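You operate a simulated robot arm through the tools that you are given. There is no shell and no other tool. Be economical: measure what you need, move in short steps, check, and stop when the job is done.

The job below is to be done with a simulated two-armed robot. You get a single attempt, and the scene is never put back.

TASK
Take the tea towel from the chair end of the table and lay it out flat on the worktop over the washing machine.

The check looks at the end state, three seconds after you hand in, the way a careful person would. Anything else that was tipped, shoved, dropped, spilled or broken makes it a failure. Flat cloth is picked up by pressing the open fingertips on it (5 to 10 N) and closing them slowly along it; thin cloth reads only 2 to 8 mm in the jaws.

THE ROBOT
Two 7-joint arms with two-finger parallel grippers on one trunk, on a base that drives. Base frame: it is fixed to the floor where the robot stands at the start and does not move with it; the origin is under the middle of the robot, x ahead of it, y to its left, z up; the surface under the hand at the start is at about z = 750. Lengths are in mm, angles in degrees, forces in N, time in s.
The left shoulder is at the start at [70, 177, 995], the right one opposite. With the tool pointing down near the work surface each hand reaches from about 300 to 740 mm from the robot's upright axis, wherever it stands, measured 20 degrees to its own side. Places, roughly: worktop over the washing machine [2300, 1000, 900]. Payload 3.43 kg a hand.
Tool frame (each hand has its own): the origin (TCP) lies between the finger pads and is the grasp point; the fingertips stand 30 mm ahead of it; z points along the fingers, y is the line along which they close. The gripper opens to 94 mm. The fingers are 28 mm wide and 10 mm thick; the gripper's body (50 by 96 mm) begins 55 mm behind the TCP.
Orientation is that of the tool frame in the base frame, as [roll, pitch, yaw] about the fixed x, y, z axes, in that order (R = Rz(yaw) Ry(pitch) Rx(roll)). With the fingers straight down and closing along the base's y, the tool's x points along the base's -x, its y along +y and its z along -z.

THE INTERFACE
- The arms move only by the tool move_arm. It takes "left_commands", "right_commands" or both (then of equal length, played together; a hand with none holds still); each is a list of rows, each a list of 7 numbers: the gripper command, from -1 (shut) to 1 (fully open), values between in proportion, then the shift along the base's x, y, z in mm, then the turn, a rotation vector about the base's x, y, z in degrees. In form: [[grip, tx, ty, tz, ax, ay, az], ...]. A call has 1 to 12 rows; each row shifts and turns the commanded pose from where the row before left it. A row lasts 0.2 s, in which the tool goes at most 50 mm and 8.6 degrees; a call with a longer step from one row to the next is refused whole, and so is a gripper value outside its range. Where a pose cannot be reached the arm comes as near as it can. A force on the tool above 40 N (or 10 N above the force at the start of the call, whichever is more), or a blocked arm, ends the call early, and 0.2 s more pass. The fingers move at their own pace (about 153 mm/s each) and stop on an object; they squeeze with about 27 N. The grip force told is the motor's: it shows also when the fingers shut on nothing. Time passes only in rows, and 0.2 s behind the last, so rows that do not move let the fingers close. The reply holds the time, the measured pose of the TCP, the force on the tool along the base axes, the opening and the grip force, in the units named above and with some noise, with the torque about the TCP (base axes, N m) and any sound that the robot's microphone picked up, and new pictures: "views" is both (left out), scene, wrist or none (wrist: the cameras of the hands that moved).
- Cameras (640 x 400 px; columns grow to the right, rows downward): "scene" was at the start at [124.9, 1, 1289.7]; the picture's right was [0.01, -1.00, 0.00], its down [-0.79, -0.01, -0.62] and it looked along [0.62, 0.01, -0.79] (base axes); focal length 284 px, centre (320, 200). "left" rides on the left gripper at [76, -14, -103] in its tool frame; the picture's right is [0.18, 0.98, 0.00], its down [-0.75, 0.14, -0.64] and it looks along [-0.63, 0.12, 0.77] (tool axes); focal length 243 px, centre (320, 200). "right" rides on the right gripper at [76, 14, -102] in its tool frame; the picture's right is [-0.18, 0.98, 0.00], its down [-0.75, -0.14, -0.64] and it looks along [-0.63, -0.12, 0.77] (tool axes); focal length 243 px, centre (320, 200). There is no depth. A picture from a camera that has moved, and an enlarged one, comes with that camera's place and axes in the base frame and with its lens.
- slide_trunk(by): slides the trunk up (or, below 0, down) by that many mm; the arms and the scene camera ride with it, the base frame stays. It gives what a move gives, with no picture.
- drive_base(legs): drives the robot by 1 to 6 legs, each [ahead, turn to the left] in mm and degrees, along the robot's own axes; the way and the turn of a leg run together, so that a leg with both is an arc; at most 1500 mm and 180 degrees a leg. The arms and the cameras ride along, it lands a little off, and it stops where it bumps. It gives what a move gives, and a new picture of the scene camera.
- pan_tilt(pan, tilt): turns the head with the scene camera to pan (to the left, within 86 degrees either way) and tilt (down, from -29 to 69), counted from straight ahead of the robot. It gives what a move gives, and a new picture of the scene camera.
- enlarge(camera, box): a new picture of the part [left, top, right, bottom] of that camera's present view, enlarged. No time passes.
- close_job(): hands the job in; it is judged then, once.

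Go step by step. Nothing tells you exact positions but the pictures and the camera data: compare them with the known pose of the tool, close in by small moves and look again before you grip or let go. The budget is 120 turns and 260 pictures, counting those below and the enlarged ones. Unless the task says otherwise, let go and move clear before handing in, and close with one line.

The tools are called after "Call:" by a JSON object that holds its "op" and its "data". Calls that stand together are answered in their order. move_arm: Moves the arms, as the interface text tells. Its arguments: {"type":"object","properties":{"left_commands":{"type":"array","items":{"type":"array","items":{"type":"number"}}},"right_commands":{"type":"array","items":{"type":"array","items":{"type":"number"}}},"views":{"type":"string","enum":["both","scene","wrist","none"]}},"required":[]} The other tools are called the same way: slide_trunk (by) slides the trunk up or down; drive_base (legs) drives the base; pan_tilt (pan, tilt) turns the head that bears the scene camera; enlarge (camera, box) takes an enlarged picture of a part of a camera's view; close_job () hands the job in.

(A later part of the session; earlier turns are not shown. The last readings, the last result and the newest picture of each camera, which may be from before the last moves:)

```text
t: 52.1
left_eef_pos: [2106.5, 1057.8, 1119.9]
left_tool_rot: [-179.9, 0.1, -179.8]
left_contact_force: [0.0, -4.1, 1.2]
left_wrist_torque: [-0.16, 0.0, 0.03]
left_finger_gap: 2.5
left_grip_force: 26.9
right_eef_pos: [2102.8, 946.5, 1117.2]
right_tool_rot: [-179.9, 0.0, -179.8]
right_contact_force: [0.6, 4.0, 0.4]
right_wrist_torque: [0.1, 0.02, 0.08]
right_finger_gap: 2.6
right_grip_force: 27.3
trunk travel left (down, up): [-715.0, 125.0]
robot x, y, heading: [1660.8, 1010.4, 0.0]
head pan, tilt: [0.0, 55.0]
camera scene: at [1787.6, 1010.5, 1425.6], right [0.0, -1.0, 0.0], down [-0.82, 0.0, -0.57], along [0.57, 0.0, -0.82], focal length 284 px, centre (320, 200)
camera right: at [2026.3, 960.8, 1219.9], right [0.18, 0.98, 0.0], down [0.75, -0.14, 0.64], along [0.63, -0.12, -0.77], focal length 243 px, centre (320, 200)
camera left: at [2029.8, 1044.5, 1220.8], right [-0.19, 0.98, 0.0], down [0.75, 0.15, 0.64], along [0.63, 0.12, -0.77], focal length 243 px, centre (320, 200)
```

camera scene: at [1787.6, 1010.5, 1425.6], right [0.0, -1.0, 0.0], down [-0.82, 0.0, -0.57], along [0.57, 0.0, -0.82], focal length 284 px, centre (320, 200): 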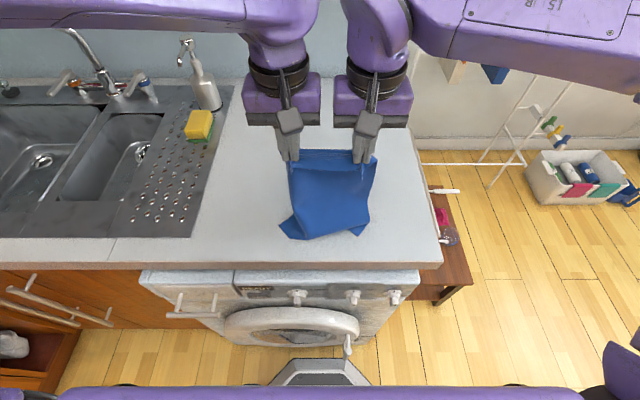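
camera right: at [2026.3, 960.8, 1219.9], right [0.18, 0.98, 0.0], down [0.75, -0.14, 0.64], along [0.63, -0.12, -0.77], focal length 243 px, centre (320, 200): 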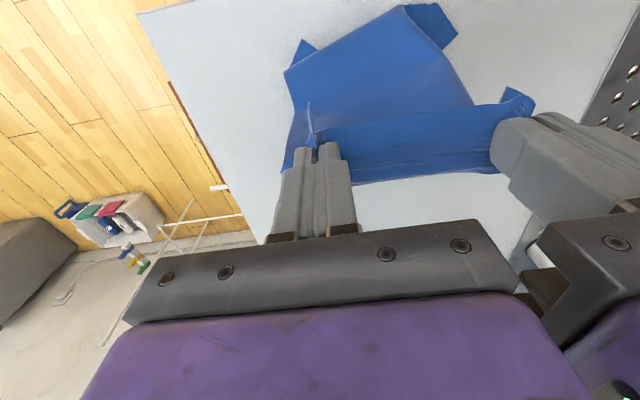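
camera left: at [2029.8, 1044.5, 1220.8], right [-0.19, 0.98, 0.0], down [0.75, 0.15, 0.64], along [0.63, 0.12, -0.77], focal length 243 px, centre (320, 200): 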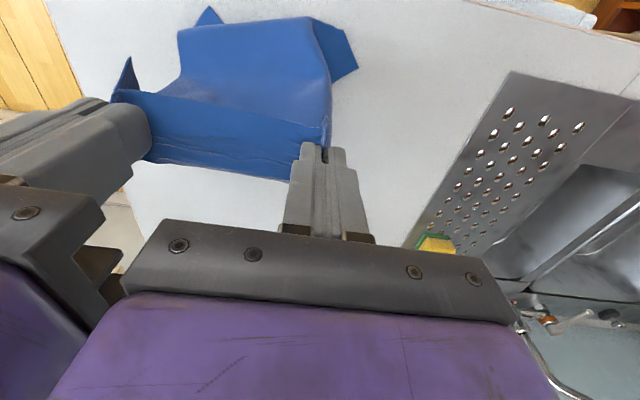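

The hem's corners folded under on touching. I lift free, draw back, and will come in again with more forward motion so the hem trails flat behind.

Call:
{"op": "move_arm", "data": {"left_commands": [[-1, 0, 0, 25, 0, 0, 0], [-1, 0, 0, 35, 0, 0, 0], [-1, -10, 0, 40, 0, 0, 0], [-1, -20, 0, 0, 0, 0, 0], [-1, -20, 0, 0, 0, 0, 0], [-1, -20, 0, 0, 0, 0, 0], [-1, -15, 0, 0, 0, 0, 0], [-1, -10, 0, 0, 0, 0, 0], [-1, 0, 0, 0, 0, 0, 0], [-1, 0, 0, 0, 0, 0, 0], [-1, 0, 0, 0, 0, 0, 0], [-1, 0, 0, 0, 0, 0, 0]], "right_commands": [[-1, 0, 0, 25, 0, 0, 0], [-1, 0, 0, 35, 0, 0, 0], [-1, -10, 0, 40, 0, 0, 0], [-1, -20, 0, 0, 0, 0, 0], [-1, -20, 0, 0, 0, 0, 0], [-1, -20, 0, 0, 0, 0, 0], [-1, -15, 0, 0, 0, 0, 0], [-1, -10, 0, 0, 0, 0, 0], [-1, 0, 0, 0, 0, 0, 0], [-1, 0, 0, 0, 0, 0, 0], [-1, 0, 0, 0, 0, 0, 0], [-1, 0, 0, 0, 0, 0, 0]]}}

```text
t: 54.7
left_eef_pos: [2011.8, 1061.1, 1218.0]
left_tool_rot: [-179.9, 0.1, -179.8]
left_contact_force: [0.0, -8.9, -0.5]
left_wrist_torque: [-0.27, -0.01, -0.01]
left_finger_gap: 2.3
left_grip_force: 26.9
right_eef_pos: [2007.6, 946.1, 1218.1]
right_tool_rot: [179.9, -0.1, -179.8]
right_contact_force: [-0.2, 7.8, -0.2]
right_wrist_torque: [0.28, 0.02, 0.12]
right_finger_gap: 2.4
right_grip_force: 27.3
trunk travel left (down, up): [-715.0, 125.0]
robot x, y, heading: [1662.2, 1007.5, 0.3]
head pan, tilt: [0.0, 55.0]
camera scene: at [1786.5, 1010.8, 1425.7], right [0.0, -1.0, 0.0], down [-0.82, 0.0, -0.57], along [0.57, 0.0, -0.82], focal length 284 px, centre (320, 200)
camera right: at [1930.8, 961.0, 1320.9], right [0.18, 0.98, 0.0], down [0.75, -0.14, 0.64], along [0.63, -0.12, -0.77], focal length 243 px, centre (320, 200)
camera left: at [1935.9, 1047.1, 1320.2], right [-0.19, 0.98, 0.0], down [0.75, 0.15, 0.64], along [0.63, 0.12, -0.77], focal length 243 px, centre (320, 200)
```

scene: 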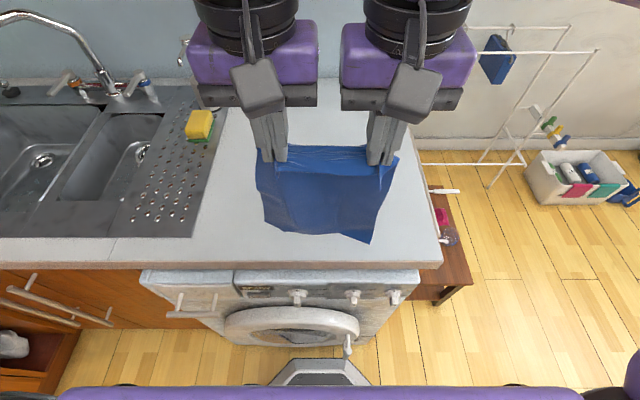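
right: 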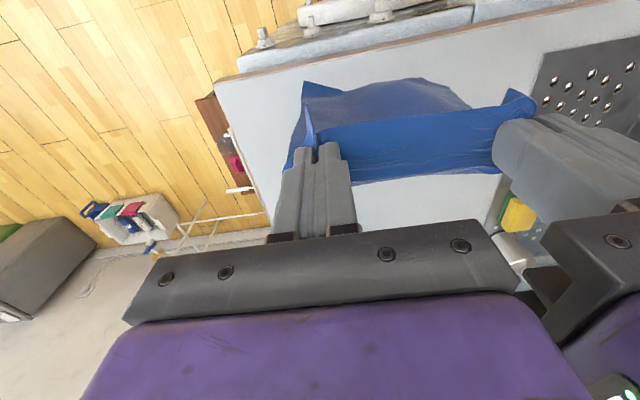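
left: 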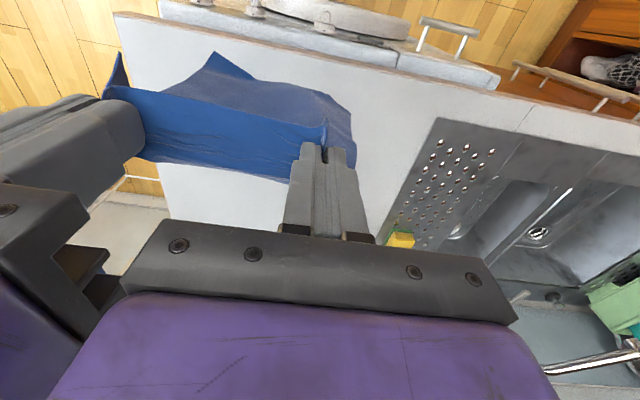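

It hangs open again. Now the second try: forward with a slower descent so the hem drags.

Call:
{"op": "move_arm", "data": {"left_commands": [[-1, 5, 0, -20, 0, 0, 0], [-1, 15, 0, -14, 0, 0, 0], [-1, 20, 0, -8, 0, 0, 0], [-1, 20, 0, -8, 0, 0, 0], [-1, 20, 0, -8, 0, 0, 0], [-1, 20, 0, -10, 0, 0, 0], [-1, 20, 0, -12, 0, 0, 0], [-1, 20, 0, -14, 0, 0, 0]], "right_commands": [[-1, 5, 0, -20, 0, 0, 0], [-1, 15, 0, -14, 0, 0, 0], [-1, 20, 0, -8, 0, 0, 0], [-1, 20, 0, -8, 0, 0, 0], [-1, 20, 0, -8, 0, 0, 0], [-1, 20, 0, -10, 0, 0, 0], [-1, 20, 0, -12, 0, 0, 0], [-1, 20, 0, -14, 0, 0, 0]]}}

```text
t: 56.5
left_eef_pos: [2153.4, 1058.7, 1126.2]
left_tool_rot: [-179.9, 0.0, -179.8]
left_contact_force: [-0.6, -7.2, 1.0]
left_wrist_torque: [-0.18, -0.01, -0.01]
left_finger_gap: 2.5
left_grip_force: 26.9
right_eef_pos: [2147.5, 946.7, 1123.6]
right_tool_rot: [179.9, -0.1, -179.8]
right_contact_force: [0.4, 5.6, 0.4]
right_wrist_torque: [0.22, 0.0, 0.1]
right_finger_gap: 2.5
right_grip_force: 26.8
trunk travel left (down, up): [-715.0, 125.0]
robot x, y, heading: [1665.5, 1009.3, 0.1]
head pan, tilt: [0.0, 55.0]
camera scene: at [1788.9, 1010.5, 1425.5], right [0.0, -1.0, 0.0], down [-0.82, 0.0, -0.57], along [0.57, 0.0, -0.82], focal length 284 px, centre (320, 200)
camera right: at [2071.5, 960.7, 1226.1], right [0.18, 0.98, 0.0], down [0.76, -0.14, 0.64], along [0.63, -0.12, -0.77], focal length 243 px, centre (320, 200)
camera left: at [2078.4, 1045.6, 1227.5], right [-0.19, 0.98, 0.0], down [0.75, 0.15, 0.64], along [0.63, 0.12, -0.77], focal length 243 px, centre (320, 200)
```

scene: 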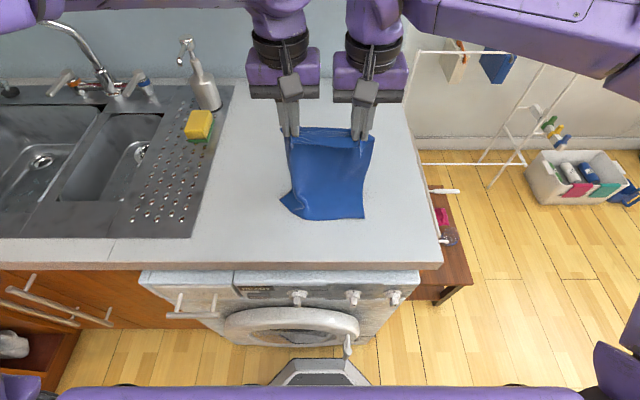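
right: 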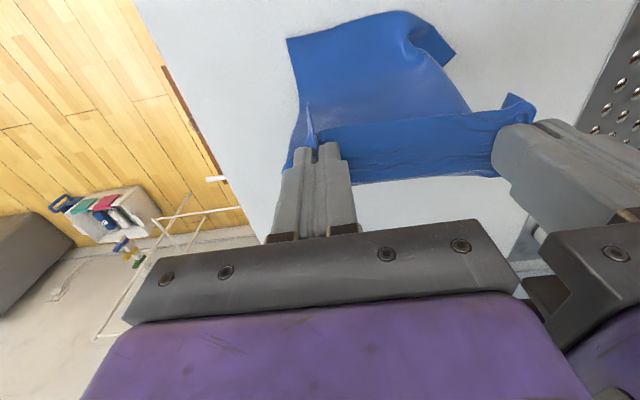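
left: 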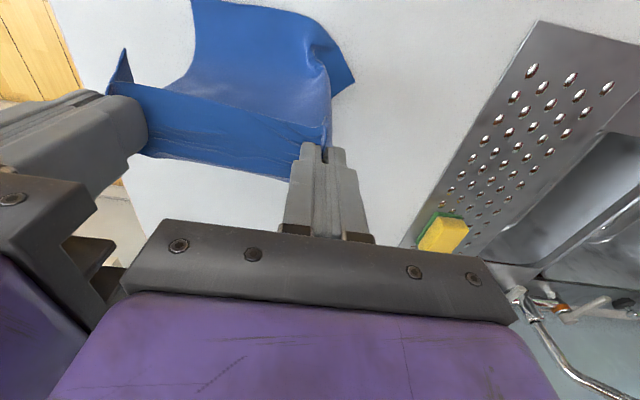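

Right side lies flat; the near-left corner has a small curl I can correct later. I continue laying forward and down.

Call:
{"op": "move_arm", "data": {"left_commands": [[-1, 18, 0, -12, 0, 0, 0], [-1, 18, 0, -14, 0, 0, 0], [-1, 18, 0, -15, 0, 0, 0], [-1, 18, 0, -15, 0, 0, 0], [-1, 18, 0, -16, 0, 0, 0], [-1, 17, 0, -16, 0, 0, 0], [-1, 16, 0, -16, 0, 0, 0], [-1, 15, 0, -16, 0, 0, 0], [-1, 14, 0, -16, 0, 0, 0], [-1, 14, 0, -16, 0, 0, 0], [-1, 12, 0, -14, 0, 0, 0], [-1, 10, 0, -10, 0, 0, 0]], "right_commands": [[-1, 18, 0, -12, 0, 0, 0], [-1, 18, 0, -14, 0, 0, 0], [-1, 18, 0, -15, 0, 0, 0], [-1, 18, 0, -15, 0, 0, 0], [-1, 18, 0, -16, 0, 0, 0], [-1, 17, 0, -16, 0, 0, 0], [-1, 16, 0, -16, 0, 0, 0], [-1, 15, 0, -16, 0, 0, 0], [-1, 14, 0, -16, 0, 0, 0], [-1, 14, 0, -16, 0, 0, 0], [-1, 12, 0, -14, 0, 0, 0], [-1, 10, 0, -10, 0, 0, 0]]}}

```text
t: 59.1
left_eef_pos: [2329.2, 1060.5, 953.5]
left_tool_rot: [-179.5, 0.2, -179.9]
left_contact_force: [-7.4, -27.9, 10.3]
left_wrist_torque: [-1.0, 0.22, -0.17]
left_finger_gap: 2.6
left_grip_force: 27.6
left hand out of reach, approached as far as the arm can: row 12
right_eef_pos: [2297.1, 950.5, 989.5]
right_tool_rot: [179.8, 0.2, 180.0]
right_contact_force: [6.9, 28.9, -9.6]
right_wrist_torque: [0.88, -0.13, 0.28]
right_finger_gap: 2.7
right_grip_force: 27.2
right hand out of reach, approached as far as the arm can: row 9, 10, 11, 12
trunk travel left (down, up): [-715.0, 125.0]
robot x, y, heading: [1665.0, 1010.6, 0.2]
head pan, tilt: [0.0, 55.0]
camera scene: at [1785.5, 1010.9, 1425.8], right [0.0, -1.0, 0.0], down [-0.82, 0.0, -0.57], along [0.57, 0.0, -0.82], focal length 284 px, centre (320, 200)
camera right: at [2219.3, 963.9, 1091.1], right [0.18, 0.98, 0.0], down [0.75, -0.14, 0.64], along [0.63, -0.11, -0.77], focal length 243 px, centre (320, 200)
camera left: at [2253.6, 1048.4, 1055.2], right [-0.19, 0.98, -0.01], down [0.75, 0.15, 0.64], along [0.63, 0.11, -0.77], focal length 243 px, centre (320, 200)
```

scene: 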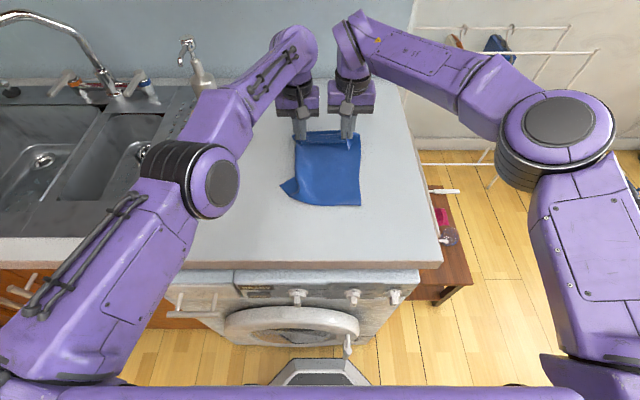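
right: 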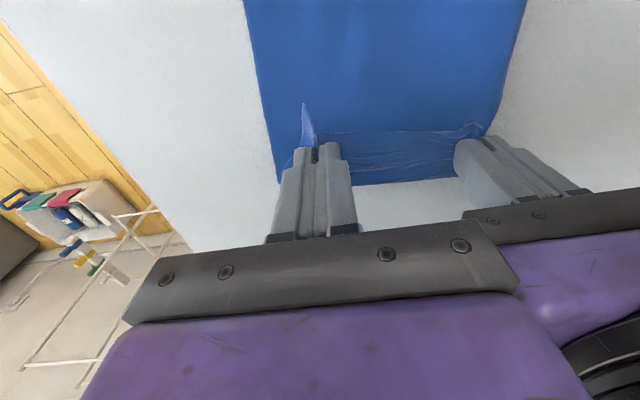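
left: 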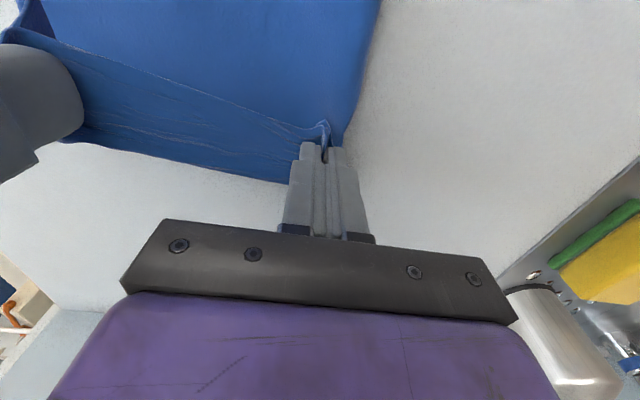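

The right arm ran out of reach (x≈2297, z≈990) and the hands are pulling apart. I bring both back up and inward to even them out, then will retry with the hem set nearer the front and the hands tilted forward for reach.

Call:
{"op": "move_arm", "data": {"left_commands": [[-1, -10, 0, 12, 0, 0, 0], [-1, -10, 0, 12, 0, 0, 0], [-1, -10, 0, 12, 0, 0, 0]], "right_commands": [[-1, 0, 0, 0, 0, 0, 0], [-1, 0, 0, 0, 0, 0, 0], [-1, -1, 0, 1, 0, 0, 0]], "views": "none"}}

```text
t: 59.9
left_eef_pos: [2301.2, 1065.2, 987.4]
left_tool_rot: [-179.9, 0.2, -179.8]
left_contact_force: [0.9, -22.4, 0.5]
left_wrist_torque: [-0.76, -0.05, -0.04]
left_finger_gap: 2.5
left_grip_force: 27.3
right_eef_pos: [2297.3, 947.2, 988.8]
right_tool_rot: [179.9, 0.2, 179.8]
right_contact_force: [-0.4, 22.3, -0.8]
right_wrist_torque: [0.7, 0.02, 0.25]
right_finger_gap: 2.7
right_grip_force: 27.0
trunk travel left (down, up): [-715.0, 125.0]
robot x, y, heading: [1662.5, 1012.1, 0.5]
head pan, tilt: [0.0, 55.0]
```

Aligned again but too taut; I ease the left hand in 6 mm, then retreat up and back to re-hang the towel over the front of the worktop.

Call:
{"op": "move_arm", "data": {"left_commands": [[-1, 0, -3, 0, 0, 0, 0], [-1, -4, -3, 10, 0, 0, 0], [-1, -20, 0, 30, 0, 0, 0], [-1, -30, 0, 30, 0, 0, 0], [-1, -35, 0, 30, 0, 0, 0], [-1, -40, 0, 28, 0, 0, 0], [-1, -40, 0, 28, 0, 0, 0], [-1, -40, 0, 28, 0, 0, 0], [-1, -40, 0, 28, 0, 0, 0], [-1, -40, 0, 18, 0, 0, 0], [-1, -30, 0, 0, 0, 0, 0], [-1, -20, 0, 0, 0, 0, 0]], "right_commands": [[-1, 0, 0, 0, 0, 0, 0], [-1, 0, 0, 10, 0, 0, 0], [-1, -20, 0, 30, 0, 0, 0], [-1, -30, 0, 30, 0, 0, 0], [-1, -35, 0, 30, 0, 0, 0], [-1, -40, 0, 28, 0, 0, 0], [-1, -40, 0, 28, 0, 0, 0], [-1, -40, 0, 28, 0, 0, 0], [-1, -40, 0, 28, 0, 0, 0], [-1, -40, 0, 18, 0, 0, 0], [-1, -30, 0, 0, 0, 0, 0], [-1, -20, 0, 0, 0, 0, 0]], "views": "scene"}}

```text
t: 62.5
left_eef_pos: [1961.2, 1059.7, 1221.1]
left_tool_rot: [-179.9, 0.2, -179.8]
left_contact_force: [-0.3, -2.9, -0.2]
left_wrist_torque: [-0.11, -0.04, 0.03]
left_finger_gap: 2.5
left_grip_force: 26.7
right_eef_pos: [1958.3, 949.3, 1210.0]
right_tool_rot: [-180.0, -0.1, -179.8]
right_contact_force: [0.2, 3.1, 0.6]
right_wrist_torque: [0.06, -0.05, 0.05]
right_finger_gap: 2.6
right_grip_force: 27.5
right hand out of reach, approached as far as the arm can: row 2
trunk travel left (down, up): [-715.0, 125.0]
robot x, y, heading: [1666.2, 1010.6, 0.0]
head pan, tilt: [0.0, 55.0]
camera scene: at [1785.5, 1011.5, 1425.8], right [0.0, -1.0, 0.0], down [-0.82, 0.0, -0.57], along [0.57, 0.0, -0.82], focal length 284 px, centre (320, 200)
```

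scene: 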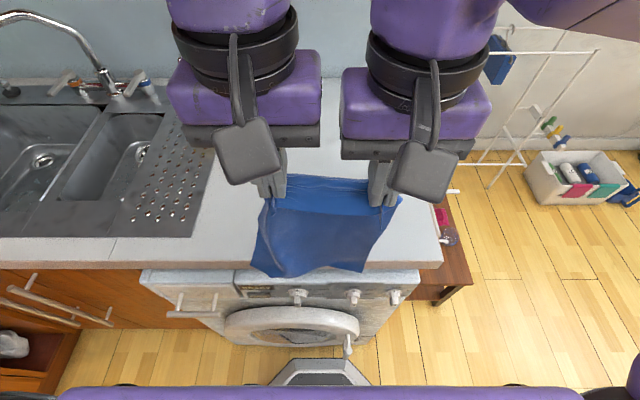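

The hem hangs at the worktop's front. I level the right hand and bring the hem in again, starting about 50 mm nearer than before.

Call:
{"op": "move_arm", "data": {"left_commands": [[-1, 5, 0, 0, 0, 0, 0], [-1, 15, 0, 0, 0, 0, 0], [-1, 15, 0, -8, 0, 0, 0], [-1, 15, 0, -15, 0, 0, 0], [-1, 15, 0, -12, 0, -2, 0], [-1, 15, 0, -8, 0, -3, 0], [-1, 15, 0, -8, 0, -3, 0], [-1, 15, 0, -8, 0, -3, 0], [-1, 15, 0, -10, 0, -3, 0], [-1, 15, 0, -12, 0, -3, 0], [-1, 15, 0, -12, 0, -3, 0]], "right_commands": [[-1, 7, 0, 9, 0, 0, 0], [-1, 15, 0, 0, 0, 0, 0], [-1, 15, 0, -8, 0, 0, 0], [-1, 15, 0, -15, 0, 0, 0], [-1, 15, 0, -12, 0, -2, 0], [-1, 15, 0, -8, 0, -3, 0], [-1, 15, 0, -8, 0, -3, 0], [-1, 15, 0, -8, 0, -3, 0], [-1, 15, 0, -10, 0, -3, 0], [-1, 15, 0, -12, 0, -3, 0], [-1, 15, 0, -12, 0, -3, 0]]}}

```text
t: 64.9
left_eef_pos: [2116.8, 1058.5, 1126.2]
left_tool_rot: [-179.8, 20.1, -179.8]
left_contact_force: [0.3, -2.8, 0.2]
left_wrist_torque: [-0.11, 0.01, 0.03]
left_finger_gap: 2.5
left_grip_force: 27.0
right_eef_pos: [2119.1, 946.5, 1124.2]
right_tool_rot: [-179.8, 20.0, -179.9]
right_contact_force: [0.1, 3.2, -0.7]
right_wrist_torque: [0.07, 0.03, 0.09]
right_finger_gap: 2.4
right_grip_force: 26.7
trunk travel left (down, up): [-715.0, 125.0]
robot x, y, heading: [1665.4, 1013.8, 0.1]
head pan, tilt: [0.0, 55.0]
camera scene: at [1787.2, 1010.4, 1425.7], right [0.0, -1.0, 0.0], down [-0.82, 0.0, -0.57], along [0.57, 0.0, -0.82], focal length 284 px, centre (320, 200)
camera right: at [2012.5, 962.0, 1193.7], right [0.17, 0.98, 0.06], down [0.49, -0.14, 0.86], along [0.86, -0.12, -0.5], focal length 243 px, centre (320, 200)
camera left: at [2009.9, 1044.7, 1195.7], right [-0.18, 0.98, -0.07], down [0.49, 0.15, 0.86], along [0.86, 0.12, -0.5], focal length 243 px, centre (320, 200)
```

scene: 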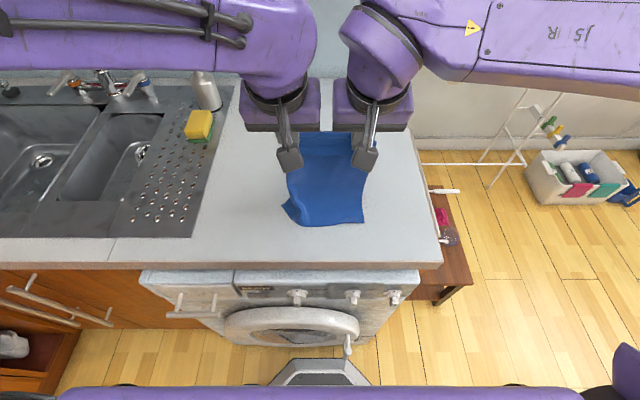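
right: 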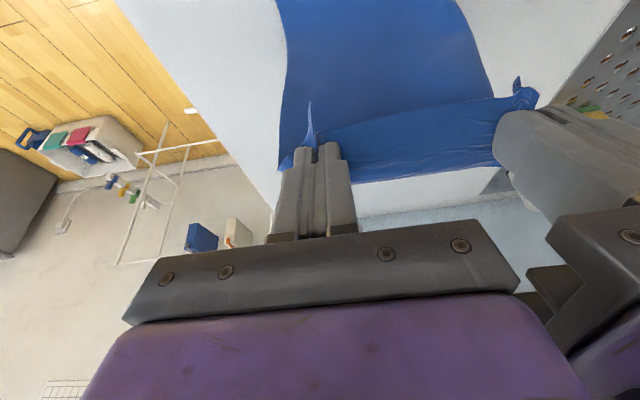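
left: 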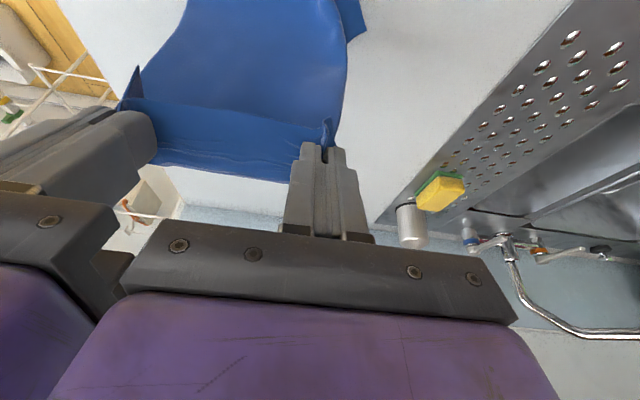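

Flatter this time. Hands keep advancing and lowering, tilting a bit more.

Call:
{"op": "move_arm", "data": {"left_commands": [[-1, 18, 0, -14, 0, -2, 0], [-1, 18, 0, -15, 0, -2, 0], [-1, 18, 0, -15, 0, -2, 0], [-1, 18, 0, -15, 0, -2, 0], [-1, 18, 0, -15, 0, -2, 0], [-1, 18, 0, -15, 0, -2, 0], [-1, 18, 0, -15, 0, -2, 0], [-1, 18, 0, -15, 0, -1, 0], [-1, 18, 0, -15, 0, 0, 0], [-1, 18, 0, -15, 0, 0, 0], [-1, 16, 0, -12, 0, 0, 0]], "right_commands": [[-1, 18, 0, -14, 0, -2, 0], [-1, 18, 0, -15, 0, -2, 0], [-1, 18, 0, -15, 0, -2, 0], [-1, 18, 0, -15, 0, -2, 0], [-1, 18, 0, -15, 0, -2, 0], [-1, 18, 0, -15, 0, -2, 0], [-1, 18, 0, -15, 0, -2, 0], [-1, 18, 0, -15, 0, -1, 0], [-1, 18, 0, -15, 0, 0, 0], [-1, 18, 0, -15, 0, 0, 0], [-1, 16, 0, -12, 0, 0, 0]]}}

```text
t: 67.3
left_eef_pos: [2320.3, 1069.6, 975.4]
left_tool_rot: [-175.5, 34.7, -175.2]
left_contact_force: [1.5, -28.7, -3.3]
left_wrist_torque: [-0.62, 0.04, -0.56]
left_finger_gap: 2.8
left_grip_force: 27.4
right_eef_pos: [2317.1, 950.7, 959.7]
right_tool_rot: [180.0, 34.9, -179.7]
right_contact_force: [-0.9, 28.5, 2.8]
right_wrist_torque: [0.52, -0.07, 0.79]
right_finger_gap: 2.7
right_grip_force: 27.2
trunk travel left (down, up): [-715.0, 125.0]
robot x, y, heading: [1665.0, 1008.7, 0.0]
head pan, tilt: [0.0, 55.0]
camera scene: at [1788.2, 1010.7, 1425.6], right [0.0, -1.0, 0.0], down [-0.82, 0.0, -0.57], along [0.57, 0.0, -0.82], focal length 284 px, centre (320, 200)
camera right: at [2194.8, 964.6, 1001.1], right [0.15, 0.98, 0.11], down [0.25, -0.14, 0.96], along [0.96, -0.11, -0.27], focal length 243 px, centre (320, 200)
camera left: at [2199.8, 1054.8, 1016.9], right [-0.19, 0.97, -0.17], down [0.24, 0.21, 0.95], along [0.95, 0.14, -0.28], focal length 243 px, centre (320, 200)
```

scene: 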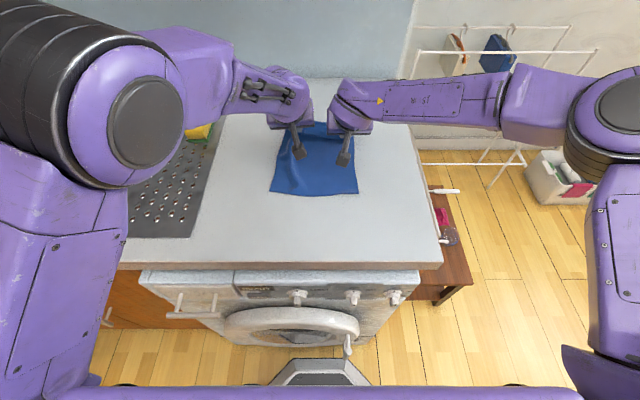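
right: 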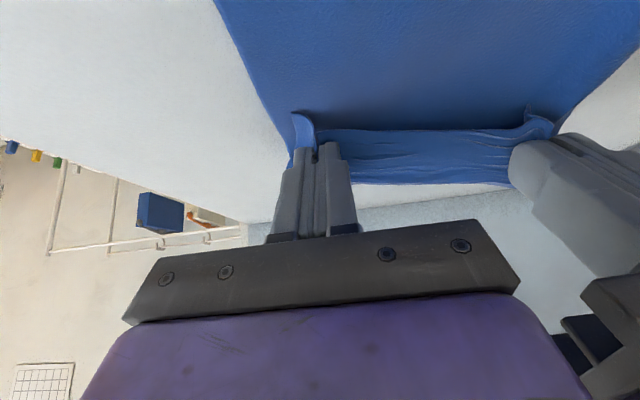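
left: 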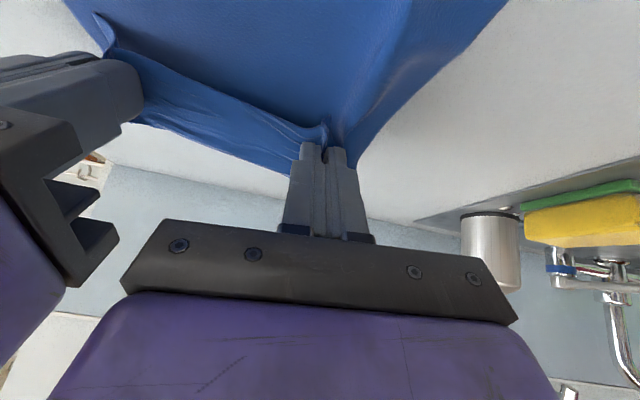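

The towel now lies straight and flat with the hem square, but it has dragged too far back (hem at x≈2170) for the arms to finish. I retreat and re-hang it, then repeat with less forward drag.

Call:
{"op": "move_arm", "data": {"left_commands": [[-1, -10, -4, 5, 0, 3, 0], [-1, -15, -4, 15, 0, 3, 0], [-1, -25, 0, 28, 0, 4, 0], [-1, -28, 0, 28, 0, 4, 0], [-1, -30, 0, 28, 0, 4, 0], [-1, -30, 0, 28, 0, 4, 0], [-1, -30, 0, 28, 0, 4, 0], [-1, -30, 0, 28, 0, 3, 0], [-1, -30, 0, 28, 0, 3, 0], [-1, -30, 0, 24, 0, 3, 0], [-1, -30, 0, 0, 0, 0, 0], [-1, -20, 0, 0, 0, 0, 0]], "right_commands": [[-1, -10, 0, 10, 0, 3, 0], [-1, -15, 0, 20, 0, 3, 0], [-1, -25, 0, 30, 0, 4, 0], [-1, -28, 0, 30, 0, 4, 0], [-1, -30, 0, 28, 0, 4, 0], [-1, -30, 0, 28, 0, 4, 0], [-1, -30, 0, 28, 0, 4, 0], [-1, -30, 0, 28, 0, 3, 0], [-1, -30, 0, 28, 0, 3, 0], [-1, -30, 0, 26, 0, 3, 0], [-1, -30, 0, 0, 0, 0, 0], [-1, -20, 0, 0, 0, 0, 0]], "views": "scene"}}

```text
t: 69.9
left_eef_pos: [2004.0, 1050.3, 1206.0]
left_tool_rot: [-180.0, 0.2, -179.9]
left_contact_force: [0.2, -1.5, -0.4]
left_wrist_torque: [-0.03, -0.01, 0.02]
left_finger_gap: 2.2
left_grip_force: 27.0
right_eef_pos: [2005.8, 949.0, 1219.5]
right_tool_rot: [180.0, 0.1, -179.8]
right_contact_force: [0.4, 0.8, -0.9]
right_wrist_torque: [-0.03, -0.04, 0.03]
right_finger_gap: 2.5
right_grip_force: 27.1
trunk travel left (down, up): [-715.0, 125.0]
robot x, y, heading: [1662.2, 1005.4, -0.1]
head pan, tilt: [0.0, 55.0]
camera scene: at [1785.2, 1011.1, 1425.9], right [0.0, -1.0, 0.0], down [-0.82, 0.0, -0.57], along [0.57, 0.0, -0.82], focal length 284 px, centre (320, 200)
```

scene: 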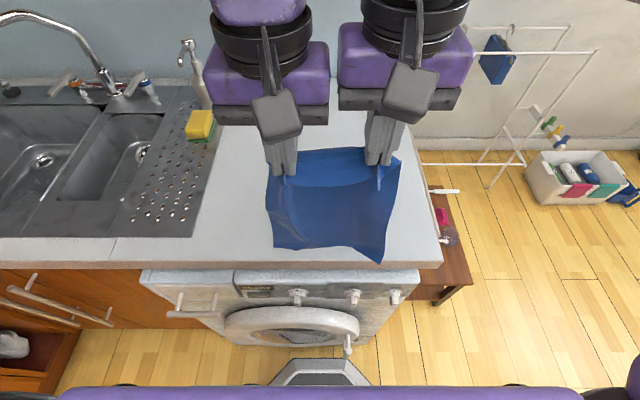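

Re-hung. I level the left hand with the right and lay again with nearly 1:1 forward/down motion.

Call:
{"op": "move_arm", "data": {"left_commands": [[-1, 0, 4, 13, 0, 0, 0], [-1, 5, 4, -10, 0, 0, 0], [-1, 8, 0, -18, 0, 0, 0], [-1, 12, 0, -14, 0, 0, 0], [-1, 15, 0, -8, 0, -2, 0], [-1, 15, 0, -8, 0, -2, 0], [-1, 15, 0, -10, 0, -2, 0], [-1, 13, 0, -12, 0, -2, 0], [-1, 13, 0, -13, 0, -2, 0], [-1, 13, 0, -13, 0, -2, 0], [-1, 13, 0, -13, 0, -2, 0], [-1, 13, 0, -13, 0, -2, 0]], "right_commands": [[-1, 0, 0, 0, 0, 0, 0], [-1, 5, 0, -10, 0, 0, 0], [-1, 8, 0, -18, 0, 0, 0], [-1, 12, 0, -14, 0, 0, 0], [-1, 15, 0, -8, 0, -2, 0], [-1, 15, 0, -8, 0, -2, 0], [-1, 15, 0, -10, 0, -2, 0], [-1, 13, 0, -12, 0, -2, 0], [-1, 13, 0, -13, 0, -2, 0], [-1, 13, 0, -13, 0, -2, 0], [-1, 13, 0, -13, 0, -2, 0], [-1, 13, 0, -13, 0, -2, 0]], "views": "both"}}

```text
t: 72.5
left_eef_pos: [2140.7, 1060.9, 1085.1]
left_tool_rot: [-179.7, 16.1, -179.8]
left_contact_force: [1.3, -11.5, 0.2]
left_wrist_torque: [-0.34, 0.0, -0.11]
left_finger_gap: 2.5
left_grip_force: 27.1
right_eef_pos: [2143.5, 945.7, 1083.9]
right_tool_rot: [-179.9, 16.0, -179.9]
right_contact_force: [-1.7, 11.1, -0.9]
right_wrist_torque: [0.32, 0.04, 0.21]
right_finger_gap: 2.4
right_grip_force: 26.9
trunk travel left (down, up): [-715.0, 125.0]
robot x, y, heading: [1664.8, 1012.1, 0.1]
head pan, tilt: [0.0, 55.0]
camera scene: at [1787.8, 1010.3, 1425.6], right [0.0, -1.0, 0.0], down [-0.82, 0.0, -0.57], along [0.57, 0.0, -0.82], focal length 284 px, centre (320, 200)
camera right: at [2041.2, 960.3, 1163.5], right [0.17, 0.98, 0.05], down [0.55, -0.14, 0.82], along [0.82, -0.12, -0.56], focal length 243 px, centre (320, 200)
camera left: at [2040.4, 1047.0, 1161.4], right [-0.18, 0.98, -0.05], down [0.55, 0.15, 0.83], along [0.82, 0.12, -0.56], focal length 243 px, centre (320, 200)
```

scene: 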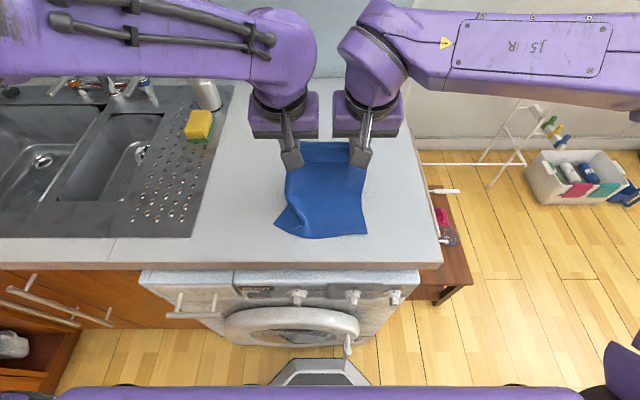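
right: 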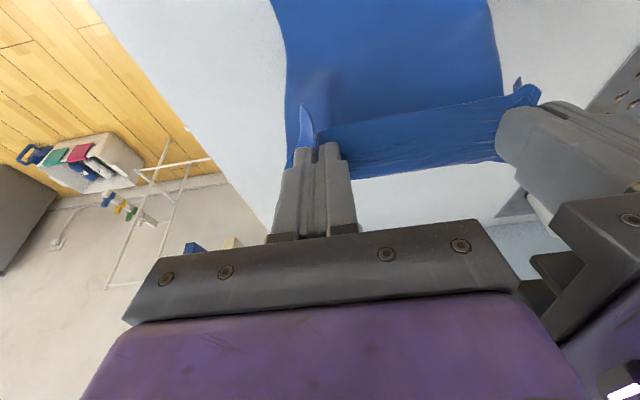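
left: 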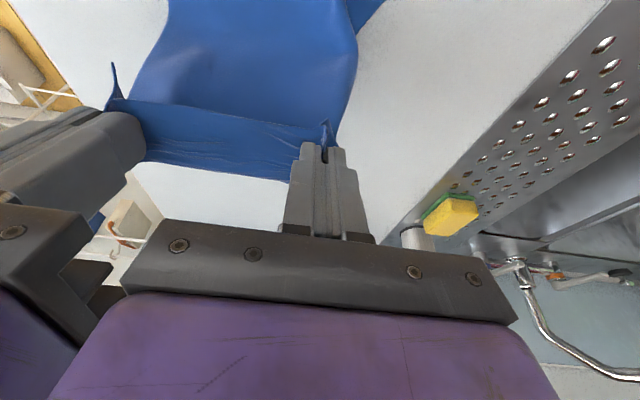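

Hem is at x≈2060 now, as wanted. I continue to the worktop.

Call:
{"op": "move_arm", "data": {"left_commands": [[-1, 15, -2, -13, 0, -1, 0], [-1, 15, 0, -13, 0, -1, 0], [-1, 15, 0, -13, 0, -1, 0], [-1, 15, 0, -13, 0, -1, 0], [-1, 15, 0, -13, 0, -1, 0], [-1, 15, 0, -13, 0, -1, 0], [-1, 15, 0, -13, 0, -1, 0], [-1, 15, 0, -13, 0, -1, 0], [-1, 14, 0, -12, 0, 0, 0], [-1, 14, 0, -12, 0, 0, 0]], "right_commands": [[-1, 15, 0, -13, 0, -1, 0], [-1, 15, 0, -13, 0, -1, 0], [-1, 15, 0, -13, 0, -1, 0], [-1, 15, 0, -13, 0, -1, 0], [-1, 15, 0, -13, 0, -1, 0], [-1, 15, 0, -13, 0, -1, 0], [-1, 15, 0, -13, 0, -1, 0], [-1, 15, 0, -13, 0, -1, 0], [-1, 14, 0, -12, 0, 0, 0], [-1, 14, 0, -12, 0, 0, 0]]}}

```text
t: 74.7
left_eef_pos: [2293.2, 1058.9, 959.2]
left_tool_rot: [-179.0, 24.0, -178.8]
left_contact_force: [1.4, -6.2, -0.6]
left_wrist_torque: [-0.17, 0.01, -0.08]
left_finger_gap: 2.4
left_grip_force: 27.1
right_eef_pos: [2290.1, 946.4, 956.7]
right_tool_rot: [-179.9, 23.9, -179.8]
right_contact_force: [0.4, 6.3, 0.6]
right_wrist_torque: [0.12, 0.03, 0.2]
right_finger_gap: 2.4
right_grip_force: 26.8
trunk travel left (down, up): [-715.0, 125.0]
robot x, y, heading: [1660.9, 1011.6, 0.3]
head pan, tilt: [0.0, 55.0]
camera scene: at [1788.5, 1010.7, 1425.5], right [0.0, -1.0, 0.0], down [-0.82, 0.0, -0.57], along [0.57, 0.0, -0.82], focal length 284 px, centre (320, 200)
camera right: at [2178.3, 960.7, 1020.3], right [0.17, 0.98, 0.07], down [0.43, -0.14, 0.89], along [0.89, -0.12, -0.45], focal length 243 px, centre (320, 200)
camera left: at [2182.1, 1045.6, 1021.6], right [-0.18, 0.98, -0.09], down [0.43, 0.16, 0.89], along [0.89, 0.12, -0.45], focal length 243 px, centre (320, 200)
```

scene: 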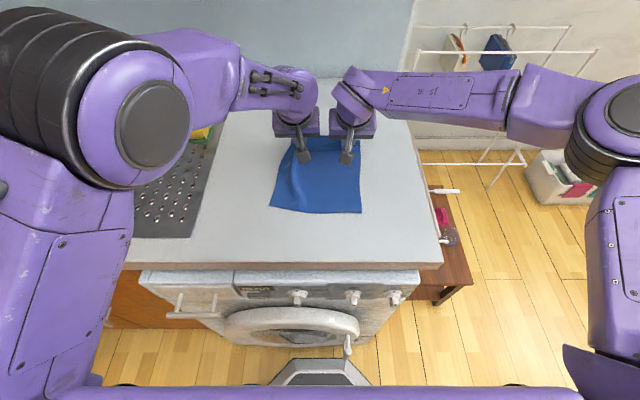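
right: 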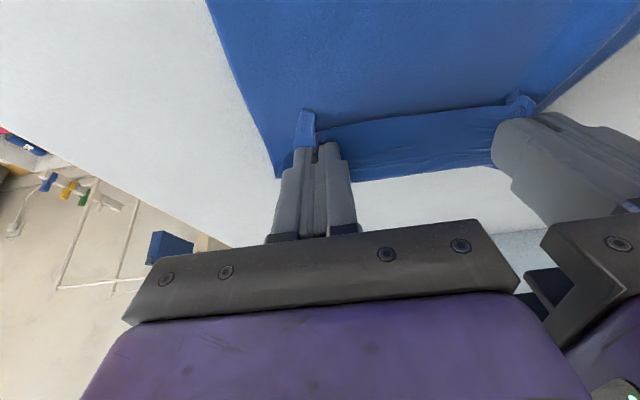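
left: 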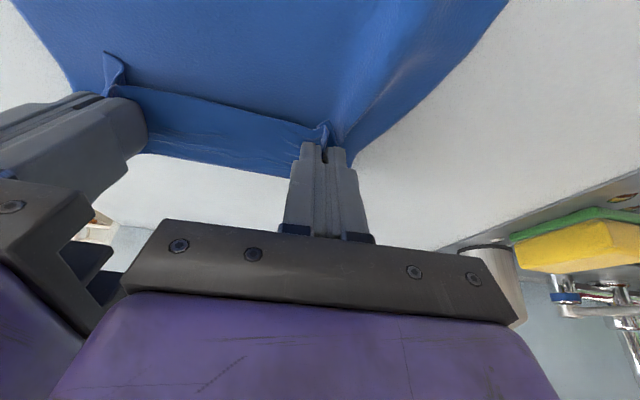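

Very good: towel is open, hem square at x≈2120. I lower the last ~22 mm while drawing gently forward.

Call:
{"op": "move_arm", "data": {"left_commands": [[-1, 8, 0, -5, 0, 0, 0], [-1, 8, 0, -5, 0, 0, 0], [-1, 8, 0, -5, 0, 0, 0], [-1, 6, 0, -4, 0, 0, 0], [-1, 5, 0, -2, 0, 0, 0]], "right_commands": [[-1, 9, 0, -5, 0, 0, 0], [-1, 9, 0, -5, 0, 0, 0], [-1, 8, 0, -4, 0, 0, 0], [-1, 6, 0, -4, 0, 0, 0], [-1, 5, 0, -2, 0, 0, 0]]}}

```text
t: 75.9
left_eef_pos: [2316.6, 1055.2, 946.0]
left_tool_rot: [-179.7, 25.0, -179.8]
left_contact_force: [-4.9, 0.0, 32.6]
left_wrist_torque: [-0.07, 0.18, 0.02]
left_finger_gap: 2.3
left_grip_force: 27.4
right_eef_pos: [2320.4, 948.7, 943.5]
right_tool_rot: [-180.0, 24.7, -179.8]
right_contact_force: [-1.8, -0.1, 19.6]
right_wrist_torque: [0.01, 0.11, 0.04]
right_finger_gap: 2.3
right_grip_force: 26.6
trunk travel left (down, up): [-715.0, 125.0]
robot x, y, heading: [1665.7, 1011.1, -0.0]
head pan, tilt: [0.0, 55.0]
camera scene: at [1774.8, 1010.6, 1427.4], right [0.0, -1.0, 0.0], down [-0.81, 0.0, -0.58], along [0.58, 0.0, -0.81], focal length 284 px, centre (320, 200)
camera right: at [2207.6, 962.7, 1006.6], right [0.16, 0.98, 0.08], down [0.42, -0.14, 0.9], along [0.89, -0.12, -0.43], focal length 243 px, centre (320, 200)
camera left: at [2204.7, 1042.7, 1005.4], right [-0.17, 0.98, -0.08], down [0.41, 0.15, 0.9], along [0.9, 0.12, -0.43], focal length 243 px, centre (320, 200)
```

scene: 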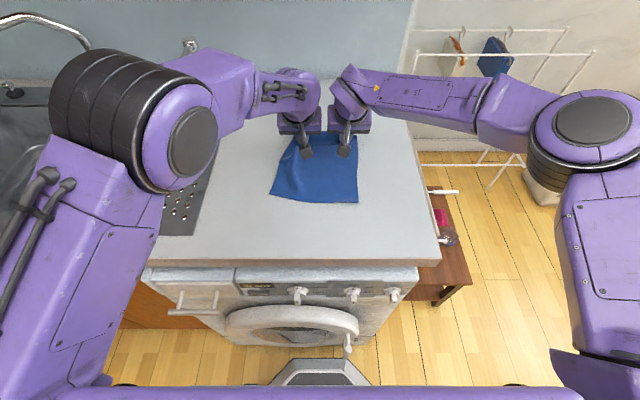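
right: 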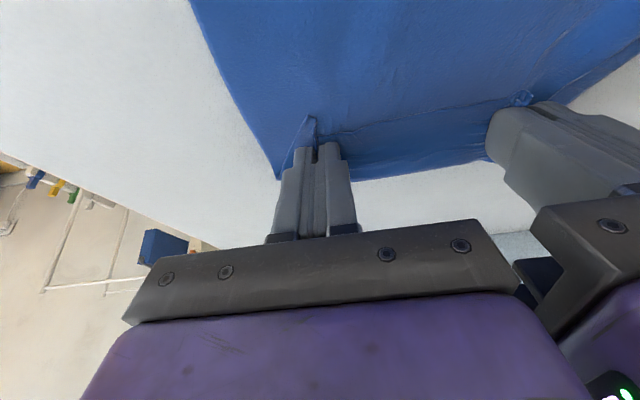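
left: 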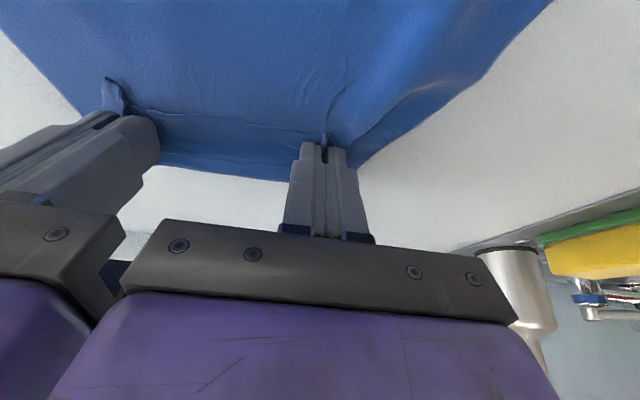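

Both hands are down on the worktop (its surface is nearer z≈910). I ease the pressure, draw forward slightly to tension the cloth, and look.

Call:
{"op": "move_arm", "data": {"left_commands": [[-1, 0, 0, 2, 0, 0, 0], [-1, 4, 0, 1, 0, 0, 0], [-1, 4, 0, 0, 0, 0, 0], [-1, 4, 0, 0, 0, 0, 0], [-1, 0, 0, 0, 0, 0, 0]], "right_commands": [[-1, 0, 0, 2, 0, 0, 0], [-1, 4, 0, 0, 0, 0, 0], [-1, 4, 0, 0, 0, 0, 0], [-1, 4, 0, 0, 0, 0, 0], [-1, 0, 0, 0, 0, 0, 0]], "views": "scene"}}

Call:
{"op": "enlarge", "data": {"camera": "scene", "box": [220, 80, 420, 230]}}

```text
t: 77.1
left_eef_pos: [2328.4, 1056.8, 945.2]
left_tool_rot: [-179.8, 24.5, -179.9]
left_contact_force: [-4.7, -1.3, 21.9]
left_wrist_torque: [-0.08, 0.17, -0.03]
left_finger_gap: 2.3
left_grip_force: 27.8
right_eef_pos: [2331.0, 947.2, 944.2]
right_tool_rot: [-180.0, 24.4, -179.8]
right_contact_force: [-4.5, 1.1, 18.2]
right_wrist_torque: [0.02, 0.15, 0.05]
right_finger_gap: 2.3
right_grip_force: 26.6
trunk travel left (down, up): [-715.0, 125.0]
robot x, y, heading: [1661.4, 1008.0, -0.0]
head pan, tilt: [0.0, 55.0]
camera scene: at [1777.1, 1010.8, 1426.6], right [0.0, -1.0, 0.0], down [-0.82, 0.0, -0.58], along [0.58, 0.0, -0.82], focal length 284 px, centre (320, 200)
```

scene: 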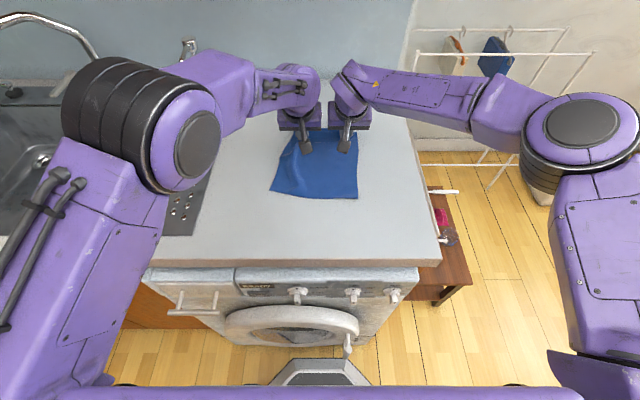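

```text
2.67 times, centred on (320, 155) of scene
camera zoom: at [1777.1, 1010.8, 1426.6], right [0.0, -1.0, 0.0], down [-0.82, 0.0, -0.58], along [0.58, 0.0, -0.82], focal length 759 px, centre (320, 320)
```

zoom: 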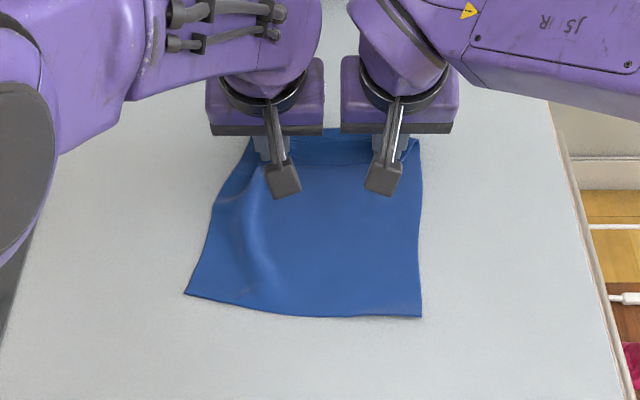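

The towel lies nearly flat, with just a slight ridge by the left pinch. I release by opening slowly while each hand moves outward, spreading the cloth as it opens.

Call:
{"op": "move_arm", "data": {"left_commands": [[-1, 0, 0, 1, 0, 0, 0], [-0.87, 0, 2, 0, 0, 0, 0], [-0.79, 0, 2, 0, 0, 0, 0], [-0.71, 0, 2, 0, 0, 0, 0], [-0.63, 0, 2, 0, 0, 0, 0], [-0.55, 0, 2, 0, 0, 0, 0], [-0.47, 0, 2, 0, 0, 0, 0], [-0.47, 0, 0, 0, 0, 0, 0]], "right_commands": [[-1, 0, 0, 1, 0, 0, 0], [-0.87, 0, -2, 0, 0, 0, 0], [-0.79, 0, -2, 0, 0, 0, 0], [-0.71, 0, -2, 0, 0, 0, 0], [-0.63, 0, -2, 0, 0, 0, 0], [-0.55, 0, -2, 0, 0, 0, 0], [-0.47, 0, -2, 0, 0, 0, 0], [-0.47, 0, 0, 0, 0, 0, 0]]}}

```text
t: 78.9
left_eef_pos: [2330.8, 1071.6, 944.4]
left_tool_rot: [-179.7, 24.3, -179.7]
left_contact_force: [1.4, 1.3, 19.1]
left_wrist_torque: [-0.2, -0.01, -0.01]
left_finger_gap: 24.2
left_grip_force: 0.0
right_eef_pos: [2334.3, 937.0, 945.5]
right_tool_rot: [-179.8, 24.4, -179.6]
right_contact_force: [-2.8, 2.7, 13.9]
right_wrist_torque: [0.05, 0.11, -0.02]
right_finger_gap: 22.7
right_grip_force: 0.1
trunk travel left (down, up): [-715.0, 125.0]
robot x, y, heading: [1662.5, 1012.8, 0.1]
head pan, tilt: [0.0, 55.0]
camera scene: at [1780.3, 1011.7, 1426.4], right [0.0, -1.0, 0.0], down [-0.82, 0.0, -0.58], along [0.58, 0.0, -0.82], focal length 284 px, centre (320, 200)
camera right: at [2221.8, 950.7, 1007.3], right [0.16, 0.98, 0.07], down [0.42, -0.14, 0.9], along [0.89, -0.12, -0.44], focal length 243 px, centre (320, 200)
camera left: at [2219.6, 1057.8, 1006.0], right [-0.17, 0.98, -0.08], down [0.42, 0.15, 0.9], along [0.89, 0.12, -0.44], focal length 243 px, centre (320, 200)
```

scene: 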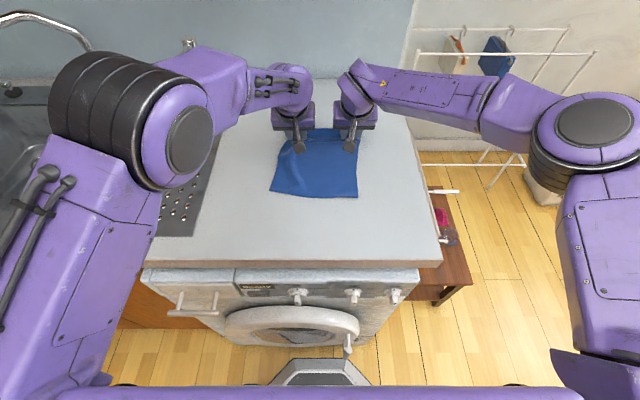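
right: 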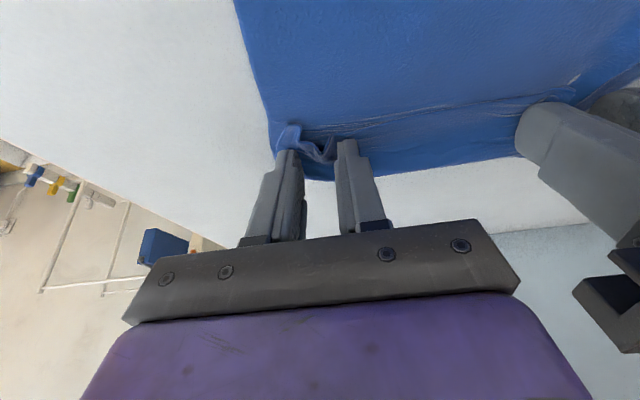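
left: 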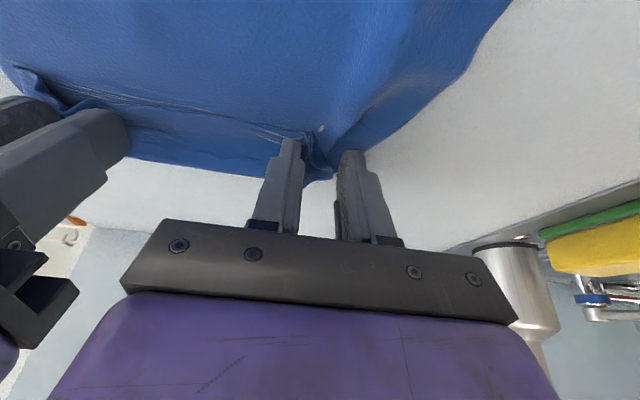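

The folds have opened. I lift both hands clear and look at the cloth.

Call:
{"op": "move_arm", "data": {"left_commands": [[-0.47, 0, 0, 10, 0, 0, 0], [-0.47, -5, 5, 20, 0, 0, 0], [-0.47, -15, 10, 30, 0, 2, 0], [-0.47, -30, 10, 30, 0, 4, 0], [-0.47, -40, 10, 25, 0, 4, 0], [-0.47, -40, 10, 20, 0, 4, 0], [-0.47, -40, 10, 20, 0, 4, 0], [-0.47, -40, 10, 20, 0, 4, 0], [-0.47, -40, 10, 0, 0, 2, 0]], "right_commands": [[-0.47, 0, 0, 10, 0, 0, 0], [-0.47, -5, -5, 20, 0, 0, 0], [-0.47, -15, -10, 30, 0, 2, 0], [-0.47, -30, -10, 30, 0, 4, 0], [-0.47, -40, -10, 25, 0, 4, 0], [-0.47, -40, -10, 20, 0, 4, 0], [-0.47, -40, -10, 20, 0, 4, 0], [-0.47, -40, -10, 20, 0, 4, 0], [-0.47, -40, -10, 0, 0, 2, 0]]}}

Call:
{"op": "enlarge", "data": {"camera": "scene", "box": [220, 80, 420, 230]}}

```text
t: 80.9
left_eef_pos: [2080.2, 1145.0, 1116.6]
left_tool_rot: [-179.8, 0.2, -179.7]
left_contact_force: [-0.9, -0.4, 0.4]
left_wrist_torque: [-0.05, -0.01, 0.01]
left_finger_gap: 25.1
left_grip_force: 0.0
right_eef_pos: [2087.7, 862.3, 1117.8]
right_tool_rot: [-179.8, 0.0, -179.8]
right_contact_force: [-0.6, -0.2, -0.3]
right_wrist_torque: [-0.06, -0.01, 0.0]
right_finger_gap: 25.0
right_grip_force: 0.0
trunk travel left (down, up): [-715.0, 125.0]
robot x, y, heading: [1665.5, 1008.4, 0.2]
head pan, tilt: [0.0, 55.0]
camera scene: at [1784.5, 1014.2, 1425.9], right [0.0, -1.0, 0.0], down [-0.82, 0.0, -0.57], along [0.57, 0.0, -0.82], focal length 284 px, centre (320, 200)
camera right: at [2010.5, 876.7, 1220.8], right [0.18, 0.98, 0.0], down [0.75, -0.14, 0.64], along [0.63, -0.12, -0.77], focal length 243 px, centre (320, 200)
camera left: at [2005.5, 1132.3, 1218.5], right [-0.19, 0.98, 0.0], down [0.75, 0.15, 0.64], along [0.63, 0.12, -0.77], focal length 243 px, centre (320, 200)
```

scene: 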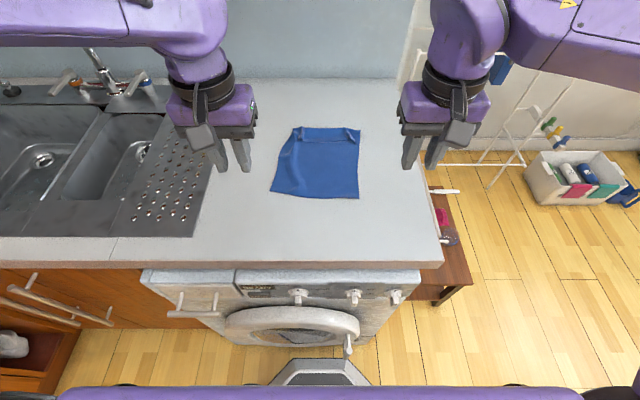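
right: 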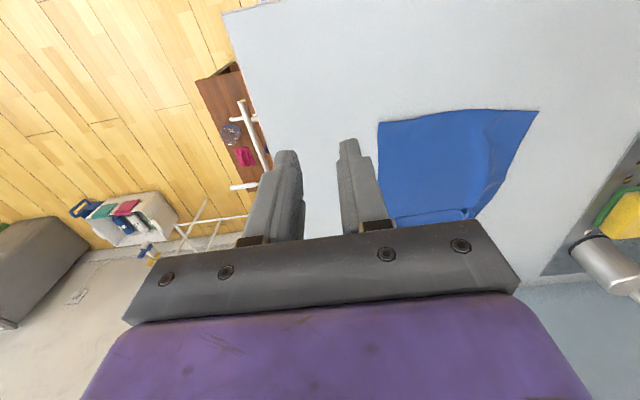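
left: 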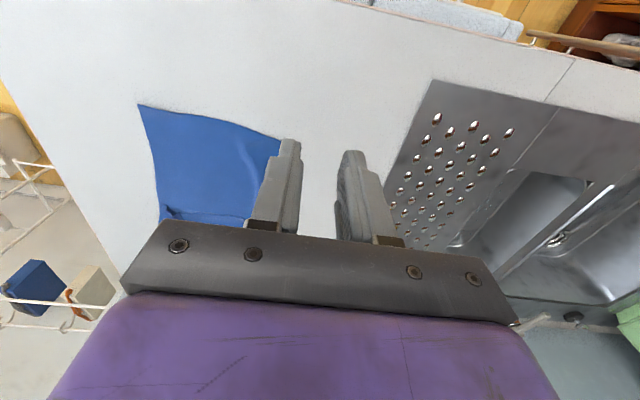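

```text
2.67 times, centred on (320, 155) of scene
camera zoom: at [1784.5, 1014.2, 1425.9], right [0.0, -1.0, 0.0], down [-0.82, 0.0, -0.57], along [0.57, 0.0, -0.82], focal length 759 px, centre (320, 320)
```

zoom: 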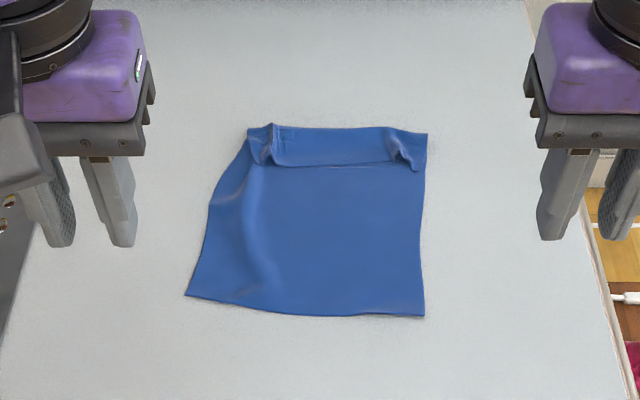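

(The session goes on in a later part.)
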